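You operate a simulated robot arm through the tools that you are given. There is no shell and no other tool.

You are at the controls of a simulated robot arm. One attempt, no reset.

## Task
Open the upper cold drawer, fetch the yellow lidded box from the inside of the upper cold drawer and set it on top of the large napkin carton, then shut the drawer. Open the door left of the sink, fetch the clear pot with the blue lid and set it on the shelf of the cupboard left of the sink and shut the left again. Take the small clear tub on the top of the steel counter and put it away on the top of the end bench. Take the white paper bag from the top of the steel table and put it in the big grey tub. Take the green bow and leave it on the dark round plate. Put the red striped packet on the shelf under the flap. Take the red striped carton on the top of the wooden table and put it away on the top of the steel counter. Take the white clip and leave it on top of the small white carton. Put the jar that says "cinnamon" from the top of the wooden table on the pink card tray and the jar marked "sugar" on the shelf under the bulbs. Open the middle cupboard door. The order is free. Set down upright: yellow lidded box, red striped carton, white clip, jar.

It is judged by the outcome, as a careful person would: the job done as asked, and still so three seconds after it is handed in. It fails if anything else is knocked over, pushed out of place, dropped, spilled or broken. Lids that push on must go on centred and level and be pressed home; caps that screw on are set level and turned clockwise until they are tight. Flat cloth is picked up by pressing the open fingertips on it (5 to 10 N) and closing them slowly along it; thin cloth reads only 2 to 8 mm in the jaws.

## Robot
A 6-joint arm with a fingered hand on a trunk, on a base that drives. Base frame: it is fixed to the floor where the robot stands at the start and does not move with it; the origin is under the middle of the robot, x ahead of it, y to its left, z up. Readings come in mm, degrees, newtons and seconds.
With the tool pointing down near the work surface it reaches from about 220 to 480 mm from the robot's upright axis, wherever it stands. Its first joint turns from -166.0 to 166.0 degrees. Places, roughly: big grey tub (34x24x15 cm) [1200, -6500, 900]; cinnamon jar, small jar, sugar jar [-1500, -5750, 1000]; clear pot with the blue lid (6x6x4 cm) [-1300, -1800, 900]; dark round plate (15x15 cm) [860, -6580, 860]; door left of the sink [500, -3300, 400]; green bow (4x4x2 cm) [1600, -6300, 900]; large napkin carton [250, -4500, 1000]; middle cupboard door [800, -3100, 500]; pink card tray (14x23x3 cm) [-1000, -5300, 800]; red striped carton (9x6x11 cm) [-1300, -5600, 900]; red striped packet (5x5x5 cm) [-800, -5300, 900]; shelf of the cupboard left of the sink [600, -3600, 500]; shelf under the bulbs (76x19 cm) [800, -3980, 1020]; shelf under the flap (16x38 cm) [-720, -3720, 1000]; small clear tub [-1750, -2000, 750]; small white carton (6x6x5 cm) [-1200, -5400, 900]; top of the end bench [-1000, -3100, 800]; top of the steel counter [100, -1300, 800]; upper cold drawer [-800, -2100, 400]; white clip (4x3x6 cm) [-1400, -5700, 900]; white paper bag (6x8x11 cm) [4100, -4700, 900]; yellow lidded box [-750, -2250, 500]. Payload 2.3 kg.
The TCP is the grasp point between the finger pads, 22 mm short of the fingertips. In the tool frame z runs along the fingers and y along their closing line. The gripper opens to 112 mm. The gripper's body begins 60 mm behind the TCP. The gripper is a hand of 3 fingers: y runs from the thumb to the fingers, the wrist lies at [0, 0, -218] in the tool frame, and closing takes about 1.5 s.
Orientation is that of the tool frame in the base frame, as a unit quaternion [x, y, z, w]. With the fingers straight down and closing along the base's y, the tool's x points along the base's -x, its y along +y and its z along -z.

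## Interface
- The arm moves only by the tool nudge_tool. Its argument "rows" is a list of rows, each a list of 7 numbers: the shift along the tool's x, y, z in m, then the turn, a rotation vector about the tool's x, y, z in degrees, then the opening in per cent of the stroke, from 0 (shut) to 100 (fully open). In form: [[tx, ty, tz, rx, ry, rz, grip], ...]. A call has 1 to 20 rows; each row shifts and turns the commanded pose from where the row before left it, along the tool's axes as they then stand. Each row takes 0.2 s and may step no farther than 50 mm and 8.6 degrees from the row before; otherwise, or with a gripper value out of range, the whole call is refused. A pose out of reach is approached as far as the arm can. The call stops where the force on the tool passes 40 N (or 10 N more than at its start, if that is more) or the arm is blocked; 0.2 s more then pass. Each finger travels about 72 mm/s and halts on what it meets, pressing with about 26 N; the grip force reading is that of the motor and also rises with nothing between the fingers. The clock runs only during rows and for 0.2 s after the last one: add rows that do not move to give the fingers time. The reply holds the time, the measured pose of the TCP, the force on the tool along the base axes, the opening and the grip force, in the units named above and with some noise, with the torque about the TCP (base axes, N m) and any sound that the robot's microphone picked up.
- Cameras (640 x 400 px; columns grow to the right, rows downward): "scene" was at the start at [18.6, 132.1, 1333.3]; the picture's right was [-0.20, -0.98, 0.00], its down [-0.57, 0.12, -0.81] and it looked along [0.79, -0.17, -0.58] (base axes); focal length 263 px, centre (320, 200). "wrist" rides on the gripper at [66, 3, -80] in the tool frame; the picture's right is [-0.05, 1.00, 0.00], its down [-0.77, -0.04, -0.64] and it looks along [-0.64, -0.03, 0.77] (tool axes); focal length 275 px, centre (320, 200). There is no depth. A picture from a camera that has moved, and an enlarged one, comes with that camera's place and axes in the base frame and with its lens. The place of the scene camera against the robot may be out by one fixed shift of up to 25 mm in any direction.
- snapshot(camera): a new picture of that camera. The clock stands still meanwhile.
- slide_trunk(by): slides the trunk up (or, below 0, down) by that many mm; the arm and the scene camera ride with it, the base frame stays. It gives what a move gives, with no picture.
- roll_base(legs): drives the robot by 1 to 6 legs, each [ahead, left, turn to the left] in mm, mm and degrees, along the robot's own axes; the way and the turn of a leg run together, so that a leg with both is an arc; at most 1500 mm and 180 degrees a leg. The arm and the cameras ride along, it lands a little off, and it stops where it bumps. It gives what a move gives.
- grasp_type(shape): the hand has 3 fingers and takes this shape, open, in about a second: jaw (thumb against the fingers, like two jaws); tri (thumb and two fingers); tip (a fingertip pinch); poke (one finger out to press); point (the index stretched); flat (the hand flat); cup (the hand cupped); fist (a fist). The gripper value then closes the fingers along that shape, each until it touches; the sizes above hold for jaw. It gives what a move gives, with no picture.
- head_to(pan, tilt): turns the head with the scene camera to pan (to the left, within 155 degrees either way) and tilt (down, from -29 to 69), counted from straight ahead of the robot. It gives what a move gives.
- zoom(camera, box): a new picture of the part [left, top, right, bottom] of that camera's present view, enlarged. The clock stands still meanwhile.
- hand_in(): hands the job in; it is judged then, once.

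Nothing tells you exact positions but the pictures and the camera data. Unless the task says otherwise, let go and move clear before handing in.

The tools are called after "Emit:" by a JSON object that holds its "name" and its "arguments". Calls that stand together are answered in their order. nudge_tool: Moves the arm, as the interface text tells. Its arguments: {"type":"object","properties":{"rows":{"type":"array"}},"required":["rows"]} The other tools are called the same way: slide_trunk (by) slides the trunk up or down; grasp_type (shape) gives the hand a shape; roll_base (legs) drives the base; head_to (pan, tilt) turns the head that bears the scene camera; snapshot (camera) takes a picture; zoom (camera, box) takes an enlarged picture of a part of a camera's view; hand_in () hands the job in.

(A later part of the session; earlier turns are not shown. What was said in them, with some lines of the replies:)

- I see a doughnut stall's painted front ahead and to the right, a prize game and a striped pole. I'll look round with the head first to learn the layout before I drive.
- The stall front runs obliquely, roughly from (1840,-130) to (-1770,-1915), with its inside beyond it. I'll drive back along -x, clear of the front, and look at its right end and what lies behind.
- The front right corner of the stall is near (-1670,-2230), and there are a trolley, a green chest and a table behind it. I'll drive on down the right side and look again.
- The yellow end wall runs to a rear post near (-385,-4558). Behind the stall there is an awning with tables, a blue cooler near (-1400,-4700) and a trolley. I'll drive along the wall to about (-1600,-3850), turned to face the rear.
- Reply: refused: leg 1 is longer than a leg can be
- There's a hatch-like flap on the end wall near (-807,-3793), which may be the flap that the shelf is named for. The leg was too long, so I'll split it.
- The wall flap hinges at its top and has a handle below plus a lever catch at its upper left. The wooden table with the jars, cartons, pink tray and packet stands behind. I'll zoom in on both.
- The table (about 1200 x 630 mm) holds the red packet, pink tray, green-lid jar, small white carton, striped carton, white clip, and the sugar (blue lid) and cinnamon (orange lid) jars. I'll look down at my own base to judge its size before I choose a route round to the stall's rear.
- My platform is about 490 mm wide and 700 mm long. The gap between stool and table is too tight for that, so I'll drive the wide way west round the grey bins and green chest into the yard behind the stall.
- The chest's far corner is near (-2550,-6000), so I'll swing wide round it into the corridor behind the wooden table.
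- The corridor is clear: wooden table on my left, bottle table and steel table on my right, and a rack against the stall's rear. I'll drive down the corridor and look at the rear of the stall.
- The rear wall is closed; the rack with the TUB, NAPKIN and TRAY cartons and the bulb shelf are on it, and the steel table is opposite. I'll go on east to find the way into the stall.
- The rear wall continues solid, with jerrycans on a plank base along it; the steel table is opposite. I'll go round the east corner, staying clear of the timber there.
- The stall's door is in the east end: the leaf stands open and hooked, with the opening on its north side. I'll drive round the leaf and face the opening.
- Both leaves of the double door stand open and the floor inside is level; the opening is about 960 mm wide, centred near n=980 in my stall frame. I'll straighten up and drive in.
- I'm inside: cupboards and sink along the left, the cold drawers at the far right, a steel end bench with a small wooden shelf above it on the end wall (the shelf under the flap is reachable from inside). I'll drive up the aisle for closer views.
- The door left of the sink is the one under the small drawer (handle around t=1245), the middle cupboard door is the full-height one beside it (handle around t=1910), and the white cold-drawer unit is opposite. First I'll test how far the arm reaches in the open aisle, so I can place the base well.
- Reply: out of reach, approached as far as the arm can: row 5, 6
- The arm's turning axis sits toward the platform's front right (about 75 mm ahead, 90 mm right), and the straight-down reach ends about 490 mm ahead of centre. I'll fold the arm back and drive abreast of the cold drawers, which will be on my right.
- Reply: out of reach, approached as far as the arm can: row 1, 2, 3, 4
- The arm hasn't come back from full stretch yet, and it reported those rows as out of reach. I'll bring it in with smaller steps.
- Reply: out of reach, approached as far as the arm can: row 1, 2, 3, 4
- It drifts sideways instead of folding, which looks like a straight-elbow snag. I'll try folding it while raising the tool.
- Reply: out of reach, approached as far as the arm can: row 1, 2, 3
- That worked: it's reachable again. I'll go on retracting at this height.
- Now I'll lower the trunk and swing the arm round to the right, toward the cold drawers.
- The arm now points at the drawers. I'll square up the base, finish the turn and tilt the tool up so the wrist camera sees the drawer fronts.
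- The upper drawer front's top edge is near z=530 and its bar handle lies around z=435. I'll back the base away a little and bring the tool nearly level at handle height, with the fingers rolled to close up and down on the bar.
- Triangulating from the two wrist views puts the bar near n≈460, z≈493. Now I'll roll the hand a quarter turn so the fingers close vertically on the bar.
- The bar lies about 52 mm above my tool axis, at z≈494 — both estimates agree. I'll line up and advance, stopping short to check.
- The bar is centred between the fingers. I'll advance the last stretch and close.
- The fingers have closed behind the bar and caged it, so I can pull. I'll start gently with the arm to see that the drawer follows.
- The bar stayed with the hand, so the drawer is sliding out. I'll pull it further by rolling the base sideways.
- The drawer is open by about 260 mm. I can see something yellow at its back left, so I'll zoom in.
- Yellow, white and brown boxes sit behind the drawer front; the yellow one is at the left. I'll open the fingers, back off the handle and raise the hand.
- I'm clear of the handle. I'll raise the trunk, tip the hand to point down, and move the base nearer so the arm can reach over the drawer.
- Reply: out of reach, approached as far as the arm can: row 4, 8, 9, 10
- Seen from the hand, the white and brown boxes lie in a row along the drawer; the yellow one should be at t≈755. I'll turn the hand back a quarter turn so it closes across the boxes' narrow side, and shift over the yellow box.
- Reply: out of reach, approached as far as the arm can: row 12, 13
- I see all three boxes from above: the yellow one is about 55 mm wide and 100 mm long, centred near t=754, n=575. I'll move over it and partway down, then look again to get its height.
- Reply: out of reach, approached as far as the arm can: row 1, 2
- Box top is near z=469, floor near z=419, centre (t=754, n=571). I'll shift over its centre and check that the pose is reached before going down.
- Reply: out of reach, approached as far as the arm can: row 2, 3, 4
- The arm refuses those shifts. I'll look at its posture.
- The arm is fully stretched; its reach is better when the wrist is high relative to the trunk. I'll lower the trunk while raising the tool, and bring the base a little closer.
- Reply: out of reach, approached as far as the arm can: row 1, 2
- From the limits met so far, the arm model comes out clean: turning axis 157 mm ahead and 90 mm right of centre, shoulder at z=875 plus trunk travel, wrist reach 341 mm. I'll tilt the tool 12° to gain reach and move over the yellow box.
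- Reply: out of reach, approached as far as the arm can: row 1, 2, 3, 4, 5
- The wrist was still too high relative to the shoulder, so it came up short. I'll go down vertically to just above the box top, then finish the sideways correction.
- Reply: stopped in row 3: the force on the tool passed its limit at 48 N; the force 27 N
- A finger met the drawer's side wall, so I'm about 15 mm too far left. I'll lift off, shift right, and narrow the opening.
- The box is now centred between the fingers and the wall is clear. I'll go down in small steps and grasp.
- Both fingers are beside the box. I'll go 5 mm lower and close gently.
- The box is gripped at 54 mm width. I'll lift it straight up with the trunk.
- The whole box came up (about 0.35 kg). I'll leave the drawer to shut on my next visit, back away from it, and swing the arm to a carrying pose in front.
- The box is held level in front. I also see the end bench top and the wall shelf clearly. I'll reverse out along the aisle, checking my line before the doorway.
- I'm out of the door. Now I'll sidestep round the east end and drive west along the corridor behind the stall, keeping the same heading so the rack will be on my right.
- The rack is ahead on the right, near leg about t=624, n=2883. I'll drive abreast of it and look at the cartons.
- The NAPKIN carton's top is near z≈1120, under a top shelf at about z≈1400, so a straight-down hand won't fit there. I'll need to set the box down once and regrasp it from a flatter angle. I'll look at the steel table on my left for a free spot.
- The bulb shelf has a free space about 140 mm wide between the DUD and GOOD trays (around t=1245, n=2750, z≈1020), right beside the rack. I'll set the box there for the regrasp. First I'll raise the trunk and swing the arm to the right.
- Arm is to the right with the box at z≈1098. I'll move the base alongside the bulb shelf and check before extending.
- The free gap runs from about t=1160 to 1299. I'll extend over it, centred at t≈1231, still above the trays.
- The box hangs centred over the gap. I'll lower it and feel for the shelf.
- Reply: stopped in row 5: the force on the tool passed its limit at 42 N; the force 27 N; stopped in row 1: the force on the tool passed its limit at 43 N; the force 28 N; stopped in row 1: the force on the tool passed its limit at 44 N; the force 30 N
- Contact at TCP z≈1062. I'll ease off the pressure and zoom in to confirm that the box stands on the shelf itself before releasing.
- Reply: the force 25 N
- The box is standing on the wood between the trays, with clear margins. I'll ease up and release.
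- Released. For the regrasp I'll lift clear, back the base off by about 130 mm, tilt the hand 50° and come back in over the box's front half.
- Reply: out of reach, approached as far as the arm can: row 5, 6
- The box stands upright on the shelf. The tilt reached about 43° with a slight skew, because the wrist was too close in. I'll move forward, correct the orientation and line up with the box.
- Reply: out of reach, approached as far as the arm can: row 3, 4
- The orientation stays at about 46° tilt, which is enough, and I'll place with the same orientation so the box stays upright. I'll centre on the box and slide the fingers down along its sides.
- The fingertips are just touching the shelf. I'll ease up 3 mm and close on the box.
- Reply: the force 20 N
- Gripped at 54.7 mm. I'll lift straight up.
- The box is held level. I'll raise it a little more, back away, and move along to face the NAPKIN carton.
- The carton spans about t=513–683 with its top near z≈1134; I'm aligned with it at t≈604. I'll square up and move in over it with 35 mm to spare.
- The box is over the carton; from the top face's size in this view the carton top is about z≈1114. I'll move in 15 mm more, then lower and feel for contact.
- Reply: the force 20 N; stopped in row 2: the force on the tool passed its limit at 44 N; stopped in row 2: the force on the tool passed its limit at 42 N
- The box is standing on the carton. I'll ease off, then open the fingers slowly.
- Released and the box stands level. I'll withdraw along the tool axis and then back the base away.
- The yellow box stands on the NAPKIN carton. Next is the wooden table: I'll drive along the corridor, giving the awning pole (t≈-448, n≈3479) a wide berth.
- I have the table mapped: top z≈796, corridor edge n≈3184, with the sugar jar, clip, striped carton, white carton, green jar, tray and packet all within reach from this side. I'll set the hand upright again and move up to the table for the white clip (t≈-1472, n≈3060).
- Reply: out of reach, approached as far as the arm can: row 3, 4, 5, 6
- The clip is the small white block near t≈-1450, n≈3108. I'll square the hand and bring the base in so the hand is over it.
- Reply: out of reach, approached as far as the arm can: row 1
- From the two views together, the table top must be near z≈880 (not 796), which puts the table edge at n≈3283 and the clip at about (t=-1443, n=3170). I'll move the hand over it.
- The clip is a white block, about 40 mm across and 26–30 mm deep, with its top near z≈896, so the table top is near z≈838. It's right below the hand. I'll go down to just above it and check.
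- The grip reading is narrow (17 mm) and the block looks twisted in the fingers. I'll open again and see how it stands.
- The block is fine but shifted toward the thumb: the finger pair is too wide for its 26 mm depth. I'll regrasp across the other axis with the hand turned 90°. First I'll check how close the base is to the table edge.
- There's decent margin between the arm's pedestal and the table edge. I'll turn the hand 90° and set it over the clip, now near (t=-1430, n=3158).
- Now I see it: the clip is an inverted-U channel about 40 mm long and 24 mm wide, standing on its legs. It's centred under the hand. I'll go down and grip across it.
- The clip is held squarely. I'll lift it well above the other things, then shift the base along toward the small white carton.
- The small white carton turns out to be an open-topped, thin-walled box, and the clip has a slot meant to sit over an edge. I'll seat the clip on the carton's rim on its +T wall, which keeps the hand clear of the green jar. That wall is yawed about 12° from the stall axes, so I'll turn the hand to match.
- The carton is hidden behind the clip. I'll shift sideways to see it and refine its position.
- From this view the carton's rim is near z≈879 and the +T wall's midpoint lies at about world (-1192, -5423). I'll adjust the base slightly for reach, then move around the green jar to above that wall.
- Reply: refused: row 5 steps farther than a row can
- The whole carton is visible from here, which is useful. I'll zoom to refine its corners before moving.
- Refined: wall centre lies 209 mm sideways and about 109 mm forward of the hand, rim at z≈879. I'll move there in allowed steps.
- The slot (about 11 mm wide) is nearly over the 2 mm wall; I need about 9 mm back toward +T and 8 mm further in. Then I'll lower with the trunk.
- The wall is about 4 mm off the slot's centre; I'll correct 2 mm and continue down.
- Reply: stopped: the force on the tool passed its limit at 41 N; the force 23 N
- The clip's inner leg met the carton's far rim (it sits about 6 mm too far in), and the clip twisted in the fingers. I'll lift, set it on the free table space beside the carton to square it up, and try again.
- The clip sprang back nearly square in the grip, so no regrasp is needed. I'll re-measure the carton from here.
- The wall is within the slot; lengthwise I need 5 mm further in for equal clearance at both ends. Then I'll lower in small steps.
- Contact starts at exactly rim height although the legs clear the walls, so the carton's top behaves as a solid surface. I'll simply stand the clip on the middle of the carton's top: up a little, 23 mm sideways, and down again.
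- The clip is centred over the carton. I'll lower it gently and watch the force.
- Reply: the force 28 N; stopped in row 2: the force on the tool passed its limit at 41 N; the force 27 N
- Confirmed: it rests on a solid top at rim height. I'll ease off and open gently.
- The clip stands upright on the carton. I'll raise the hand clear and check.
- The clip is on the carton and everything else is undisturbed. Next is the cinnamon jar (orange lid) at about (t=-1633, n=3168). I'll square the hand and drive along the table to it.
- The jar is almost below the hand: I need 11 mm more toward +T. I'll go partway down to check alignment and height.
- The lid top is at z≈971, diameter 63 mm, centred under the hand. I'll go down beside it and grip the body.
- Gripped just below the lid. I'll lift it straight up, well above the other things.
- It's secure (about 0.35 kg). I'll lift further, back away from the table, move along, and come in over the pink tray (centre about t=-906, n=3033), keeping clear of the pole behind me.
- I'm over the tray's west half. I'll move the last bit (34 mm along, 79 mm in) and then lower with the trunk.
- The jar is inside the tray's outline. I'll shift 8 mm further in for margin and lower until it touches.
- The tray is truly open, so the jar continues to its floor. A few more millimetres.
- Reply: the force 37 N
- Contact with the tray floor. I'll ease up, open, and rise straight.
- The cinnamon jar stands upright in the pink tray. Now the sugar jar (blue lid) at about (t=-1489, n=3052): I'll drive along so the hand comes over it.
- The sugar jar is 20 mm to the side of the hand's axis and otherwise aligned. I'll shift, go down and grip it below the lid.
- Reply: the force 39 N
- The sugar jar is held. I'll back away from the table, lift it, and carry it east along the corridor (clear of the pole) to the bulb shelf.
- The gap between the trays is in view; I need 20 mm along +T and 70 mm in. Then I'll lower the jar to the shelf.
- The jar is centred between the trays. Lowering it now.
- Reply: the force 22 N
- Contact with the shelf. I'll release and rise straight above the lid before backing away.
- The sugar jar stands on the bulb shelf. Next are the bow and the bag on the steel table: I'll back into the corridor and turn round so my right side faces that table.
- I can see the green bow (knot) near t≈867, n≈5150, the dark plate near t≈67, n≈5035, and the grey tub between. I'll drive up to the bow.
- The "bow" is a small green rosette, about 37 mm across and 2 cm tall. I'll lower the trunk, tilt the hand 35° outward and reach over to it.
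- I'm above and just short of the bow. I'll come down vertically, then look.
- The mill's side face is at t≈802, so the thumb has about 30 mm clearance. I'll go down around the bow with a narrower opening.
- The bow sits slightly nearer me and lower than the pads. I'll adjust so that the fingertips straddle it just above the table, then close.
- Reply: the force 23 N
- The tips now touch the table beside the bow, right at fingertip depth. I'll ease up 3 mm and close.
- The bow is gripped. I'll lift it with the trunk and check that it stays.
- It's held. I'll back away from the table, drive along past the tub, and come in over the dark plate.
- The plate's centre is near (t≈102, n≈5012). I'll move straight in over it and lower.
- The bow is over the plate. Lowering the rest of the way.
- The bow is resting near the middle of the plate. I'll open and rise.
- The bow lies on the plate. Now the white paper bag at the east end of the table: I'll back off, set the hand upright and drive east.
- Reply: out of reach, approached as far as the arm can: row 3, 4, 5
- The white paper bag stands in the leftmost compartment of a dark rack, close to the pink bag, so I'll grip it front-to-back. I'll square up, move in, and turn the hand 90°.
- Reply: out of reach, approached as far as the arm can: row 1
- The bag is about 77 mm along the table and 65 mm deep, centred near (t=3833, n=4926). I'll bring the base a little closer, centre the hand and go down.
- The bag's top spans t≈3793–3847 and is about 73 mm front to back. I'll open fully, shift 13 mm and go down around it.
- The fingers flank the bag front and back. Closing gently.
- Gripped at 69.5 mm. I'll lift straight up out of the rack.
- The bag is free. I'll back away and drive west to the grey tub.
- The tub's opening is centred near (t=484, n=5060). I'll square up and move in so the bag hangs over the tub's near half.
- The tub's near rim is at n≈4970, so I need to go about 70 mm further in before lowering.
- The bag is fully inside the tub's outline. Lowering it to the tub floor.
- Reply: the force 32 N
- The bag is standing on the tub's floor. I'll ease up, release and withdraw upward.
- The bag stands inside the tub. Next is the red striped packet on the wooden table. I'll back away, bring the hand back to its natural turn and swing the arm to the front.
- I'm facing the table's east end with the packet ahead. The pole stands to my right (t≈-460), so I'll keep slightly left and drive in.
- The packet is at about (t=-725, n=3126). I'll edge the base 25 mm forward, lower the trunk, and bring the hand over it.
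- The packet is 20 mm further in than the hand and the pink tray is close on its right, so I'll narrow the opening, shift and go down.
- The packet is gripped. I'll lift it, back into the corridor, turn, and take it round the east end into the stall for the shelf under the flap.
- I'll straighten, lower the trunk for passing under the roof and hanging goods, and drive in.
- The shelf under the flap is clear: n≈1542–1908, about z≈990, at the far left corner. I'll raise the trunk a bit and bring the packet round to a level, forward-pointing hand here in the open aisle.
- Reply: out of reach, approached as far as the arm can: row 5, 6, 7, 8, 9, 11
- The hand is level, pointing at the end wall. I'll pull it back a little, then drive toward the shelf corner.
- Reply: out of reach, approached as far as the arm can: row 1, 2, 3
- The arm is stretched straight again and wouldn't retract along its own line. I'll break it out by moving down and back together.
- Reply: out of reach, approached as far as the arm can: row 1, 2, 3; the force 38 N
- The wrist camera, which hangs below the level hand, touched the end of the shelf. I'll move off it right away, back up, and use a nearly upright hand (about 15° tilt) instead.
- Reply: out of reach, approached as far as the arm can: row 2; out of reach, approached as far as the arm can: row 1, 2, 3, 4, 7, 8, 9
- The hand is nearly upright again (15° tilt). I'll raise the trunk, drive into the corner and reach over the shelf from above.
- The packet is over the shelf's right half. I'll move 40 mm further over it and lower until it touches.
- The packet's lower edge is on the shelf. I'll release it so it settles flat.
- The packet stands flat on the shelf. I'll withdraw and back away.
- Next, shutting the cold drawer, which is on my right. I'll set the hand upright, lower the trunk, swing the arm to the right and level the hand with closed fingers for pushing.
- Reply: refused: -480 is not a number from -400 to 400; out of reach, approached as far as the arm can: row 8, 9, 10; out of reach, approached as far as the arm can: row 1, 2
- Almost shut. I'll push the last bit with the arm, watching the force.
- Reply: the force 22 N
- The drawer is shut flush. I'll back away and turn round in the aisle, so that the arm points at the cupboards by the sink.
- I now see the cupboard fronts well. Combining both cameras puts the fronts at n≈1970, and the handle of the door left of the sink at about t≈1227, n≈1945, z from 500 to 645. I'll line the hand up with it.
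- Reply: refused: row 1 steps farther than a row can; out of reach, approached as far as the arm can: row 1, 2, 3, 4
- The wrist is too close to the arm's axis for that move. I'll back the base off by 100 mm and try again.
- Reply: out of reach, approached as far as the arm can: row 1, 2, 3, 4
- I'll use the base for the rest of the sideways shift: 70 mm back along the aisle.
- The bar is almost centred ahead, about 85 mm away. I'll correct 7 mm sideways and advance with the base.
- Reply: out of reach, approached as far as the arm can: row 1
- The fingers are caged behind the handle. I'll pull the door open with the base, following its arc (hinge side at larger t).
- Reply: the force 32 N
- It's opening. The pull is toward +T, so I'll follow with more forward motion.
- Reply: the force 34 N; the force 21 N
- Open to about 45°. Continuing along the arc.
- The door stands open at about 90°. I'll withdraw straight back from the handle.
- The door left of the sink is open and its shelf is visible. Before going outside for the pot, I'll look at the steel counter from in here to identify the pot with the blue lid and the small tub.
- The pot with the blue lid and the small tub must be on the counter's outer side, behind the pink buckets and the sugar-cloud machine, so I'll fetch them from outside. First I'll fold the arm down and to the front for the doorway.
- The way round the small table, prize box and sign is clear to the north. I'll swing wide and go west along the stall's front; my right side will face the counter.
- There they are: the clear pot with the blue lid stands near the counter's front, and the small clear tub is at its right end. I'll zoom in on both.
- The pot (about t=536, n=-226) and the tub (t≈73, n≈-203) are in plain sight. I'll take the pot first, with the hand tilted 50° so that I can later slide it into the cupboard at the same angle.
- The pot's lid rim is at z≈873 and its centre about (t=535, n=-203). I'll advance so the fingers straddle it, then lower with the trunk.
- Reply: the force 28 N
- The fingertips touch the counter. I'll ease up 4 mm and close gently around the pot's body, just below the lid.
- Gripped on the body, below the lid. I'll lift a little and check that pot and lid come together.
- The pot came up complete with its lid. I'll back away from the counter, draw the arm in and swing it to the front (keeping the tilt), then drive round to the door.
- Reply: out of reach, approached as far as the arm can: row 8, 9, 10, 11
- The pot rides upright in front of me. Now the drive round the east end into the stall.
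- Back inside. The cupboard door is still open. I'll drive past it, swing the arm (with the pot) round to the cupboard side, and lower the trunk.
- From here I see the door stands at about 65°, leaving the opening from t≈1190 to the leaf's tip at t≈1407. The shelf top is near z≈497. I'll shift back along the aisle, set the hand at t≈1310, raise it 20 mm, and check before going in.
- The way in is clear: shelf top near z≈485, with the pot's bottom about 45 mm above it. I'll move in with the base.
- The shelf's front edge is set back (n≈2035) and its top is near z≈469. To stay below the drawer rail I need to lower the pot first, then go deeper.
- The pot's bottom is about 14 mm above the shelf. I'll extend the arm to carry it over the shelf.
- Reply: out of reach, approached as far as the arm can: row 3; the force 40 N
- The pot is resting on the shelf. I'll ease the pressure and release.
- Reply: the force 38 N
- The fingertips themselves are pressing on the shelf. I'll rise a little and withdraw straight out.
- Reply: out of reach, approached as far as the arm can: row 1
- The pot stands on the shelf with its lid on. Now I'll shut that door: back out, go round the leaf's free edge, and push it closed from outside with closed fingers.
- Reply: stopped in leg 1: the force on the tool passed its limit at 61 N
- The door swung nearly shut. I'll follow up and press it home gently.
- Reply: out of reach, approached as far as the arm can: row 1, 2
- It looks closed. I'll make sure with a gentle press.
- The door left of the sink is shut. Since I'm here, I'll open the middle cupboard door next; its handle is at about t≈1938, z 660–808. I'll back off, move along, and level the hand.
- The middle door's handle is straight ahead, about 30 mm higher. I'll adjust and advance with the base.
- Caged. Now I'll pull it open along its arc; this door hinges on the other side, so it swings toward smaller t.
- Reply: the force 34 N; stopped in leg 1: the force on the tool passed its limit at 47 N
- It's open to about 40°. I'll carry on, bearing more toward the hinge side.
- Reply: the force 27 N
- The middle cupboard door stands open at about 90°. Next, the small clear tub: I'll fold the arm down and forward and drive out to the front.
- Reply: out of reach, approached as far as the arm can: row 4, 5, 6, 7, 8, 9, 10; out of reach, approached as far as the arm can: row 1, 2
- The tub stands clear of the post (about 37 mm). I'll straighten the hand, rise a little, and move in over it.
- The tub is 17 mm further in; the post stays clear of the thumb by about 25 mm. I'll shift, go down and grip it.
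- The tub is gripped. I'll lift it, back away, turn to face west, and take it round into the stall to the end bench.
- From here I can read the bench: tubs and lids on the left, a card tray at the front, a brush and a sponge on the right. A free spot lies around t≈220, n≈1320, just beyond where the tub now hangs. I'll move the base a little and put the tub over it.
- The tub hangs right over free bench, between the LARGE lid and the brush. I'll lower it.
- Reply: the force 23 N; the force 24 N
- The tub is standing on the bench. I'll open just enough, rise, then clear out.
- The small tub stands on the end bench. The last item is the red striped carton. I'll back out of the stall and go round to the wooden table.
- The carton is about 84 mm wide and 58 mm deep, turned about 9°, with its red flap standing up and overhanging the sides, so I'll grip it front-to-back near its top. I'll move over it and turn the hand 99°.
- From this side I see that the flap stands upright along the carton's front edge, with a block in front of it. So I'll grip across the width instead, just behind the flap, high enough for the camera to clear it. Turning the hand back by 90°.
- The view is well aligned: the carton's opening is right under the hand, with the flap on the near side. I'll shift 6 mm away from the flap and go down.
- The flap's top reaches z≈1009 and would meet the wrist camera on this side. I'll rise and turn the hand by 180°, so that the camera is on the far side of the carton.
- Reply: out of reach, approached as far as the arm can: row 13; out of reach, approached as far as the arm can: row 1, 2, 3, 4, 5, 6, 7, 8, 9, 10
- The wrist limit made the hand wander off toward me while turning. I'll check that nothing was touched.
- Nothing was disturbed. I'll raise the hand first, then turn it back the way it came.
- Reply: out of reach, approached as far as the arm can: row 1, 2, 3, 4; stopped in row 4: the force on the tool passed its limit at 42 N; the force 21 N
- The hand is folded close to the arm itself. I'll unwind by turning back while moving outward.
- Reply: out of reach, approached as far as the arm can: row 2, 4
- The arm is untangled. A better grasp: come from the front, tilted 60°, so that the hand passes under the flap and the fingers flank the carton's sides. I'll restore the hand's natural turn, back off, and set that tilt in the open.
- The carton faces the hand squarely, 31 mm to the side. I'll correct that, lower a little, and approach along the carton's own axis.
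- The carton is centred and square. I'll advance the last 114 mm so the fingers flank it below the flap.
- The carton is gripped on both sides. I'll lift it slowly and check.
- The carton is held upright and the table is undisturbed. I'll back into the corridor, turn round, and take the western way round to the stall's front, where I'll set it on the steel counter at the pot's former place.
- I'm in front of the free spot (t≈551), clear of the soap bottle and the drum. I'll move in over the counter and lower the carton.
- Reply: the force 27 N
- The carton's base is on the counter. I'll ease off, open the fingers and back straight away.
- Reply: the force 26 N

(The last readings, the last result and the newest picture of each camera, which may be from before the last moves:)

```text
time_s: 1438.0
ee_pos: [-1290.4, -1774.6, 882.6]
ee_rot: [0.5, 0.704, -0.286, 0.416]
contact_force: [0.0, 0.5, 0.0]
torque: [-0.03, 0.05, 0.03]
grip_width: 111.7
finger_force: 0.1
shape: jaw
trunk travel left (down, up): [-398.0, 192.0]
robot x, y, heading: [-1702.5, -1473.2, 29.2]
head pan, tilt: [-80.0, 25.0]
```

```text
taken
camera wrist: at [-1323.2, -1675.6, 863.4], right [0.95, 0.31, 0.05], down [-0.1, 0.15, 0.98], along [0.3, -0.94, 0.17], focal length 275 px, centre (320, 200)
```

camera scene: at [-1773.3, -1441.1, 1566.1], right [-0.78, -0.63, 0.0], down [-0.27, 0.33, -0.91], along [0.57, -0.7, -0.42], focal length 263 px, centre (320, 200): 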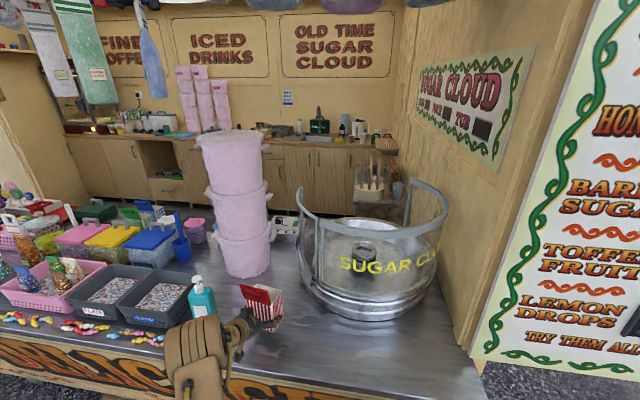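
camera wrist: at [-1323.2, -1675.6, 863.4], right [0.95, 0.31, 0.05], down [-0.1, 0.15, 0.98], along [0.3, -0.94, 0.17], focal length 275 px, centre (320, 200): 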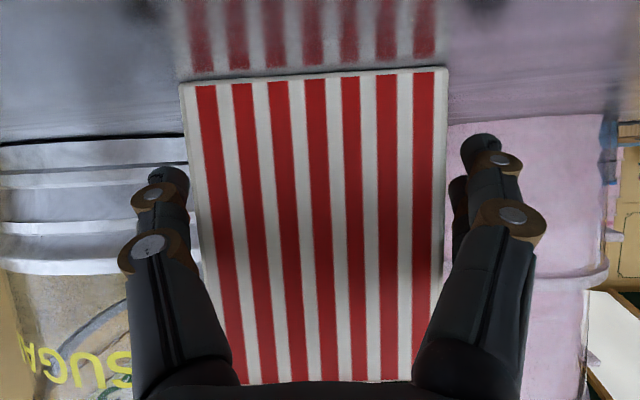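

Emit:
{"name": "roll_base", "arguments": {"legs": [[12, 80, 0], [0, 450, 0]]}}

Emit:
{"name": "snapshot", "arguments": {"camera": "scene"}}

Emit:
{"name": "zoom", "arguments": {"camera": "scene", "box": [140, 180, 480, 380]}}

```text
time_s: 1441.4
ee_pos: [-1536.4, -1307.3, 882.9]
ee_rot: [0.5, 0.704, -0.286, 0.415]
contact_force: [0.5, -0.9, 0.0]
torque: [-0.01, 0.01, -0.02]
grip_width: 112.4
finger_force: 0.0
shape: jaw
trunk travel left (down, up): [-398.0, 192.0]
robot x, y, heading: [-1951.6, -1006.8, 29.0]
head pan, tilt: [-80.0, 25.0]
```

```text
taken
camera scene: at [-2018.6, -974.4, 1523.1], right [-0.78, -0.63, 0.0], down [-0.27, 0.33, -0.91], along [0.57, -0.7, -0.42], focal length 263 px, centre (320, 200)
```

scene: 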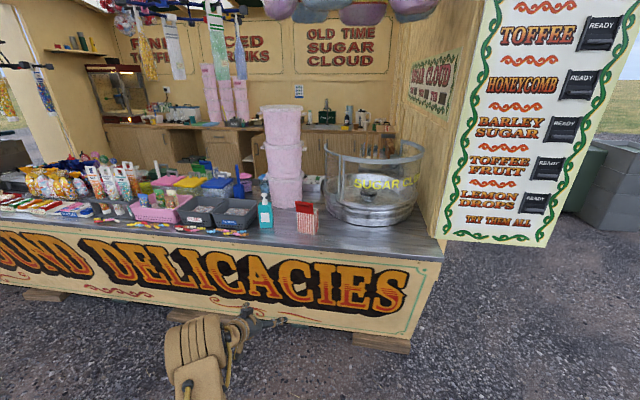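

```text
1.88 times, centred on (310, 280) of scene
camera zoom: at [-2018.6, -974.4, 1523.1], right [-0.78, -0.63, 0.0], down [-0.27, 0.33, -0.91], along [0.57, -0.7, -0.42], focal length 495 px, centre (339, 49)
```

zoom: 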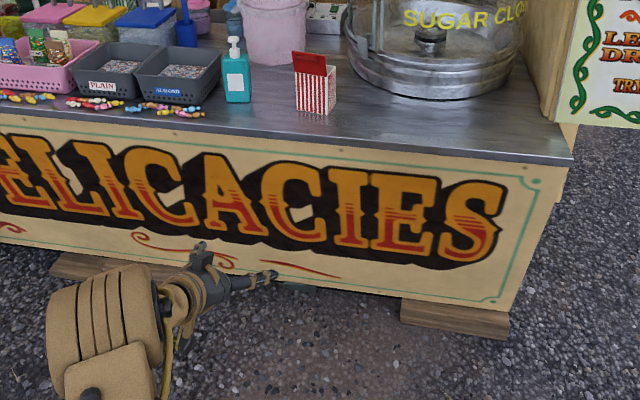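

The carton stands upright on the steel counter. Before handing in, I'll check the cupboard doors through the serving opening.

Emit:
{"name": "zoom", "arguments": {"camera": "scene", "box": [90, 90, 420, 230]}}

Emit:
{"name": "slide_trunk", "arguments": {"by": 190}}

Emit:
{"name": "head_to", "arguments": {"pan": -70, "tilt": 20}}

Emit:
{"name": "zoom", "arguments": {"camera": "scene", "box": [200, 90, 480, 260]}}

```text
1.94 times, centred on (255, 160) of scene
camera zoom: at [-2018.6, -974.4, 1523.1], right [-0.78, -0.63, 0.0], down [-0.27, 0.33, -0.91], along [0.57, -0.7, -0.42], focal length 510 px, centre (446, 278)
```

zoom: 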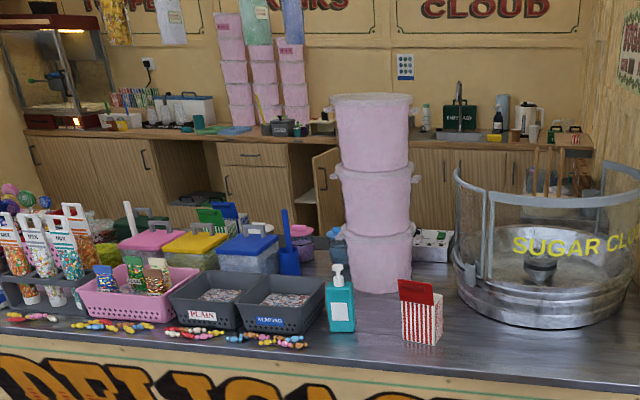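

```text
time_s: 1443.5
ee_pos: [-1535.3, -1307.1, 1073.0]
ee_rot: [0.499, 0.704, -0.286, 0.416]
contact_force: [0.2, -0.9, 0.4]
torque: [0.05, 0.0, -0.03]
grip_width: 111.9
finger_force: 0.0
shape: jaw
trunk travel left (down, up): [-588.0, 2.0]
robot x, y, heading: [-1948.5, -1006.8, 29.0]
head pan, tilt: [-80.0, 25.0]
```

```text
time_s: 1444.2
ee_pos: [-1536.2, -1308.0, 1071.9]
ee_rot: [0.5, 0.704, -0.285, 0.415]
contact_force: [0.6, -0.1, -0.3]
torque: [-0.01, 0.0, 0.0]
grip_width: 112.0
finger_force: 0.2
shape: jaw
trunk travel left (down, up): [-588.0, 2.0]
robot x, y, heading: [-1951.6, -1003.3, 28.8]
head pan, tilt: [-70.0, 20.0]
```

```text
2.29 times, centred on (340, 175) of scene
camera zoom: at [-2006.1, -964.5, 1721.1], right [-0.66, -0.75, 0.0], down [-0.26, 0.22, -0.94], along [0.71, -0.62, -0.34], focal length 601 px, centre (274, 257)
```

zoom: 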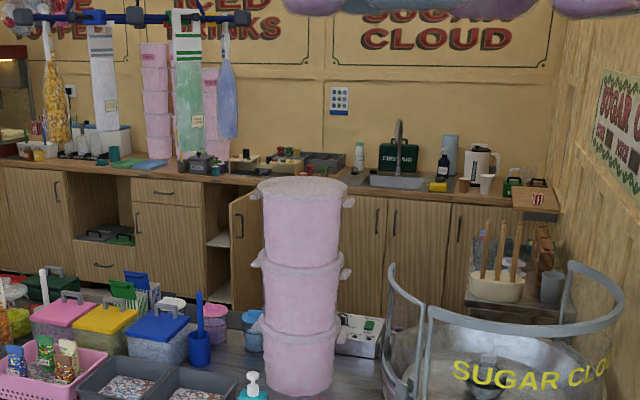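

Everything asked for is in place:

- **Yellow box:** on the napkin carton, with the cold drawer shut.
- **Pot with the blue lid:** on the shelf of the cupboard left of the sink, with that door shut.
- **Small tub:** on the end bench.
- **White paper bag:** in the grey tub.
- **Green bow:** on the dark plate.
- **Red striped packet:** on the shelf under the flap.
- **Red striped carton:** on the steel counter.
- **White clip:** on the small white carton.
- **Jars:** cinnamon in the pink tray, sugar on the shelf under the bulbs.
- **Middle cupboard door:** open.

My hand is clear of everything, so I'm handing in.

Emit:
{"name": "hand_in", "arguments": {}}

```text
The job is handed in.
```

I've handed the job in. Every item was placed and I saw nothing knocked over or dropped, but I don't have the judge's result.

- **Yellow lidded box:** upright on the NAPKIN carton on the rack behind the stall; the upper cold drawer is shut.
- **Pot with the blue lid:** on the shelf of the cupboard left of the sink, lid on. I saw that door flush when I closed it; in the last look through the opening it was hidden behind the pink buckets.
- **Small clear tub:** on the end bench, between the LARGE lid and the brush.
- **White paper bag:** standing in the big grey tub.
- **Green bow:** on the dark round plate.
- **Red striped packet:** on the shelf under the flap.
- **Red striped carton:** upright on the steel counter, where the pot had been.
- **White clip:** upright on the small white carton. The carton looks open-topped, but its top acted as a solid surface, so the clip stands on it at rim height.
- **Jars:** cinnamon is in the pink card tray and sugar is on the shelf under the bulbs, both upright.
- **Middle cupboard door:** open to about 90°.

Two contacts along the way were more than light touches: the wrist camera bumped the end of the flap shelf, and the door left of the sink took a hard push (61 N) when I closed it. I saw no damage or shifted items from either.
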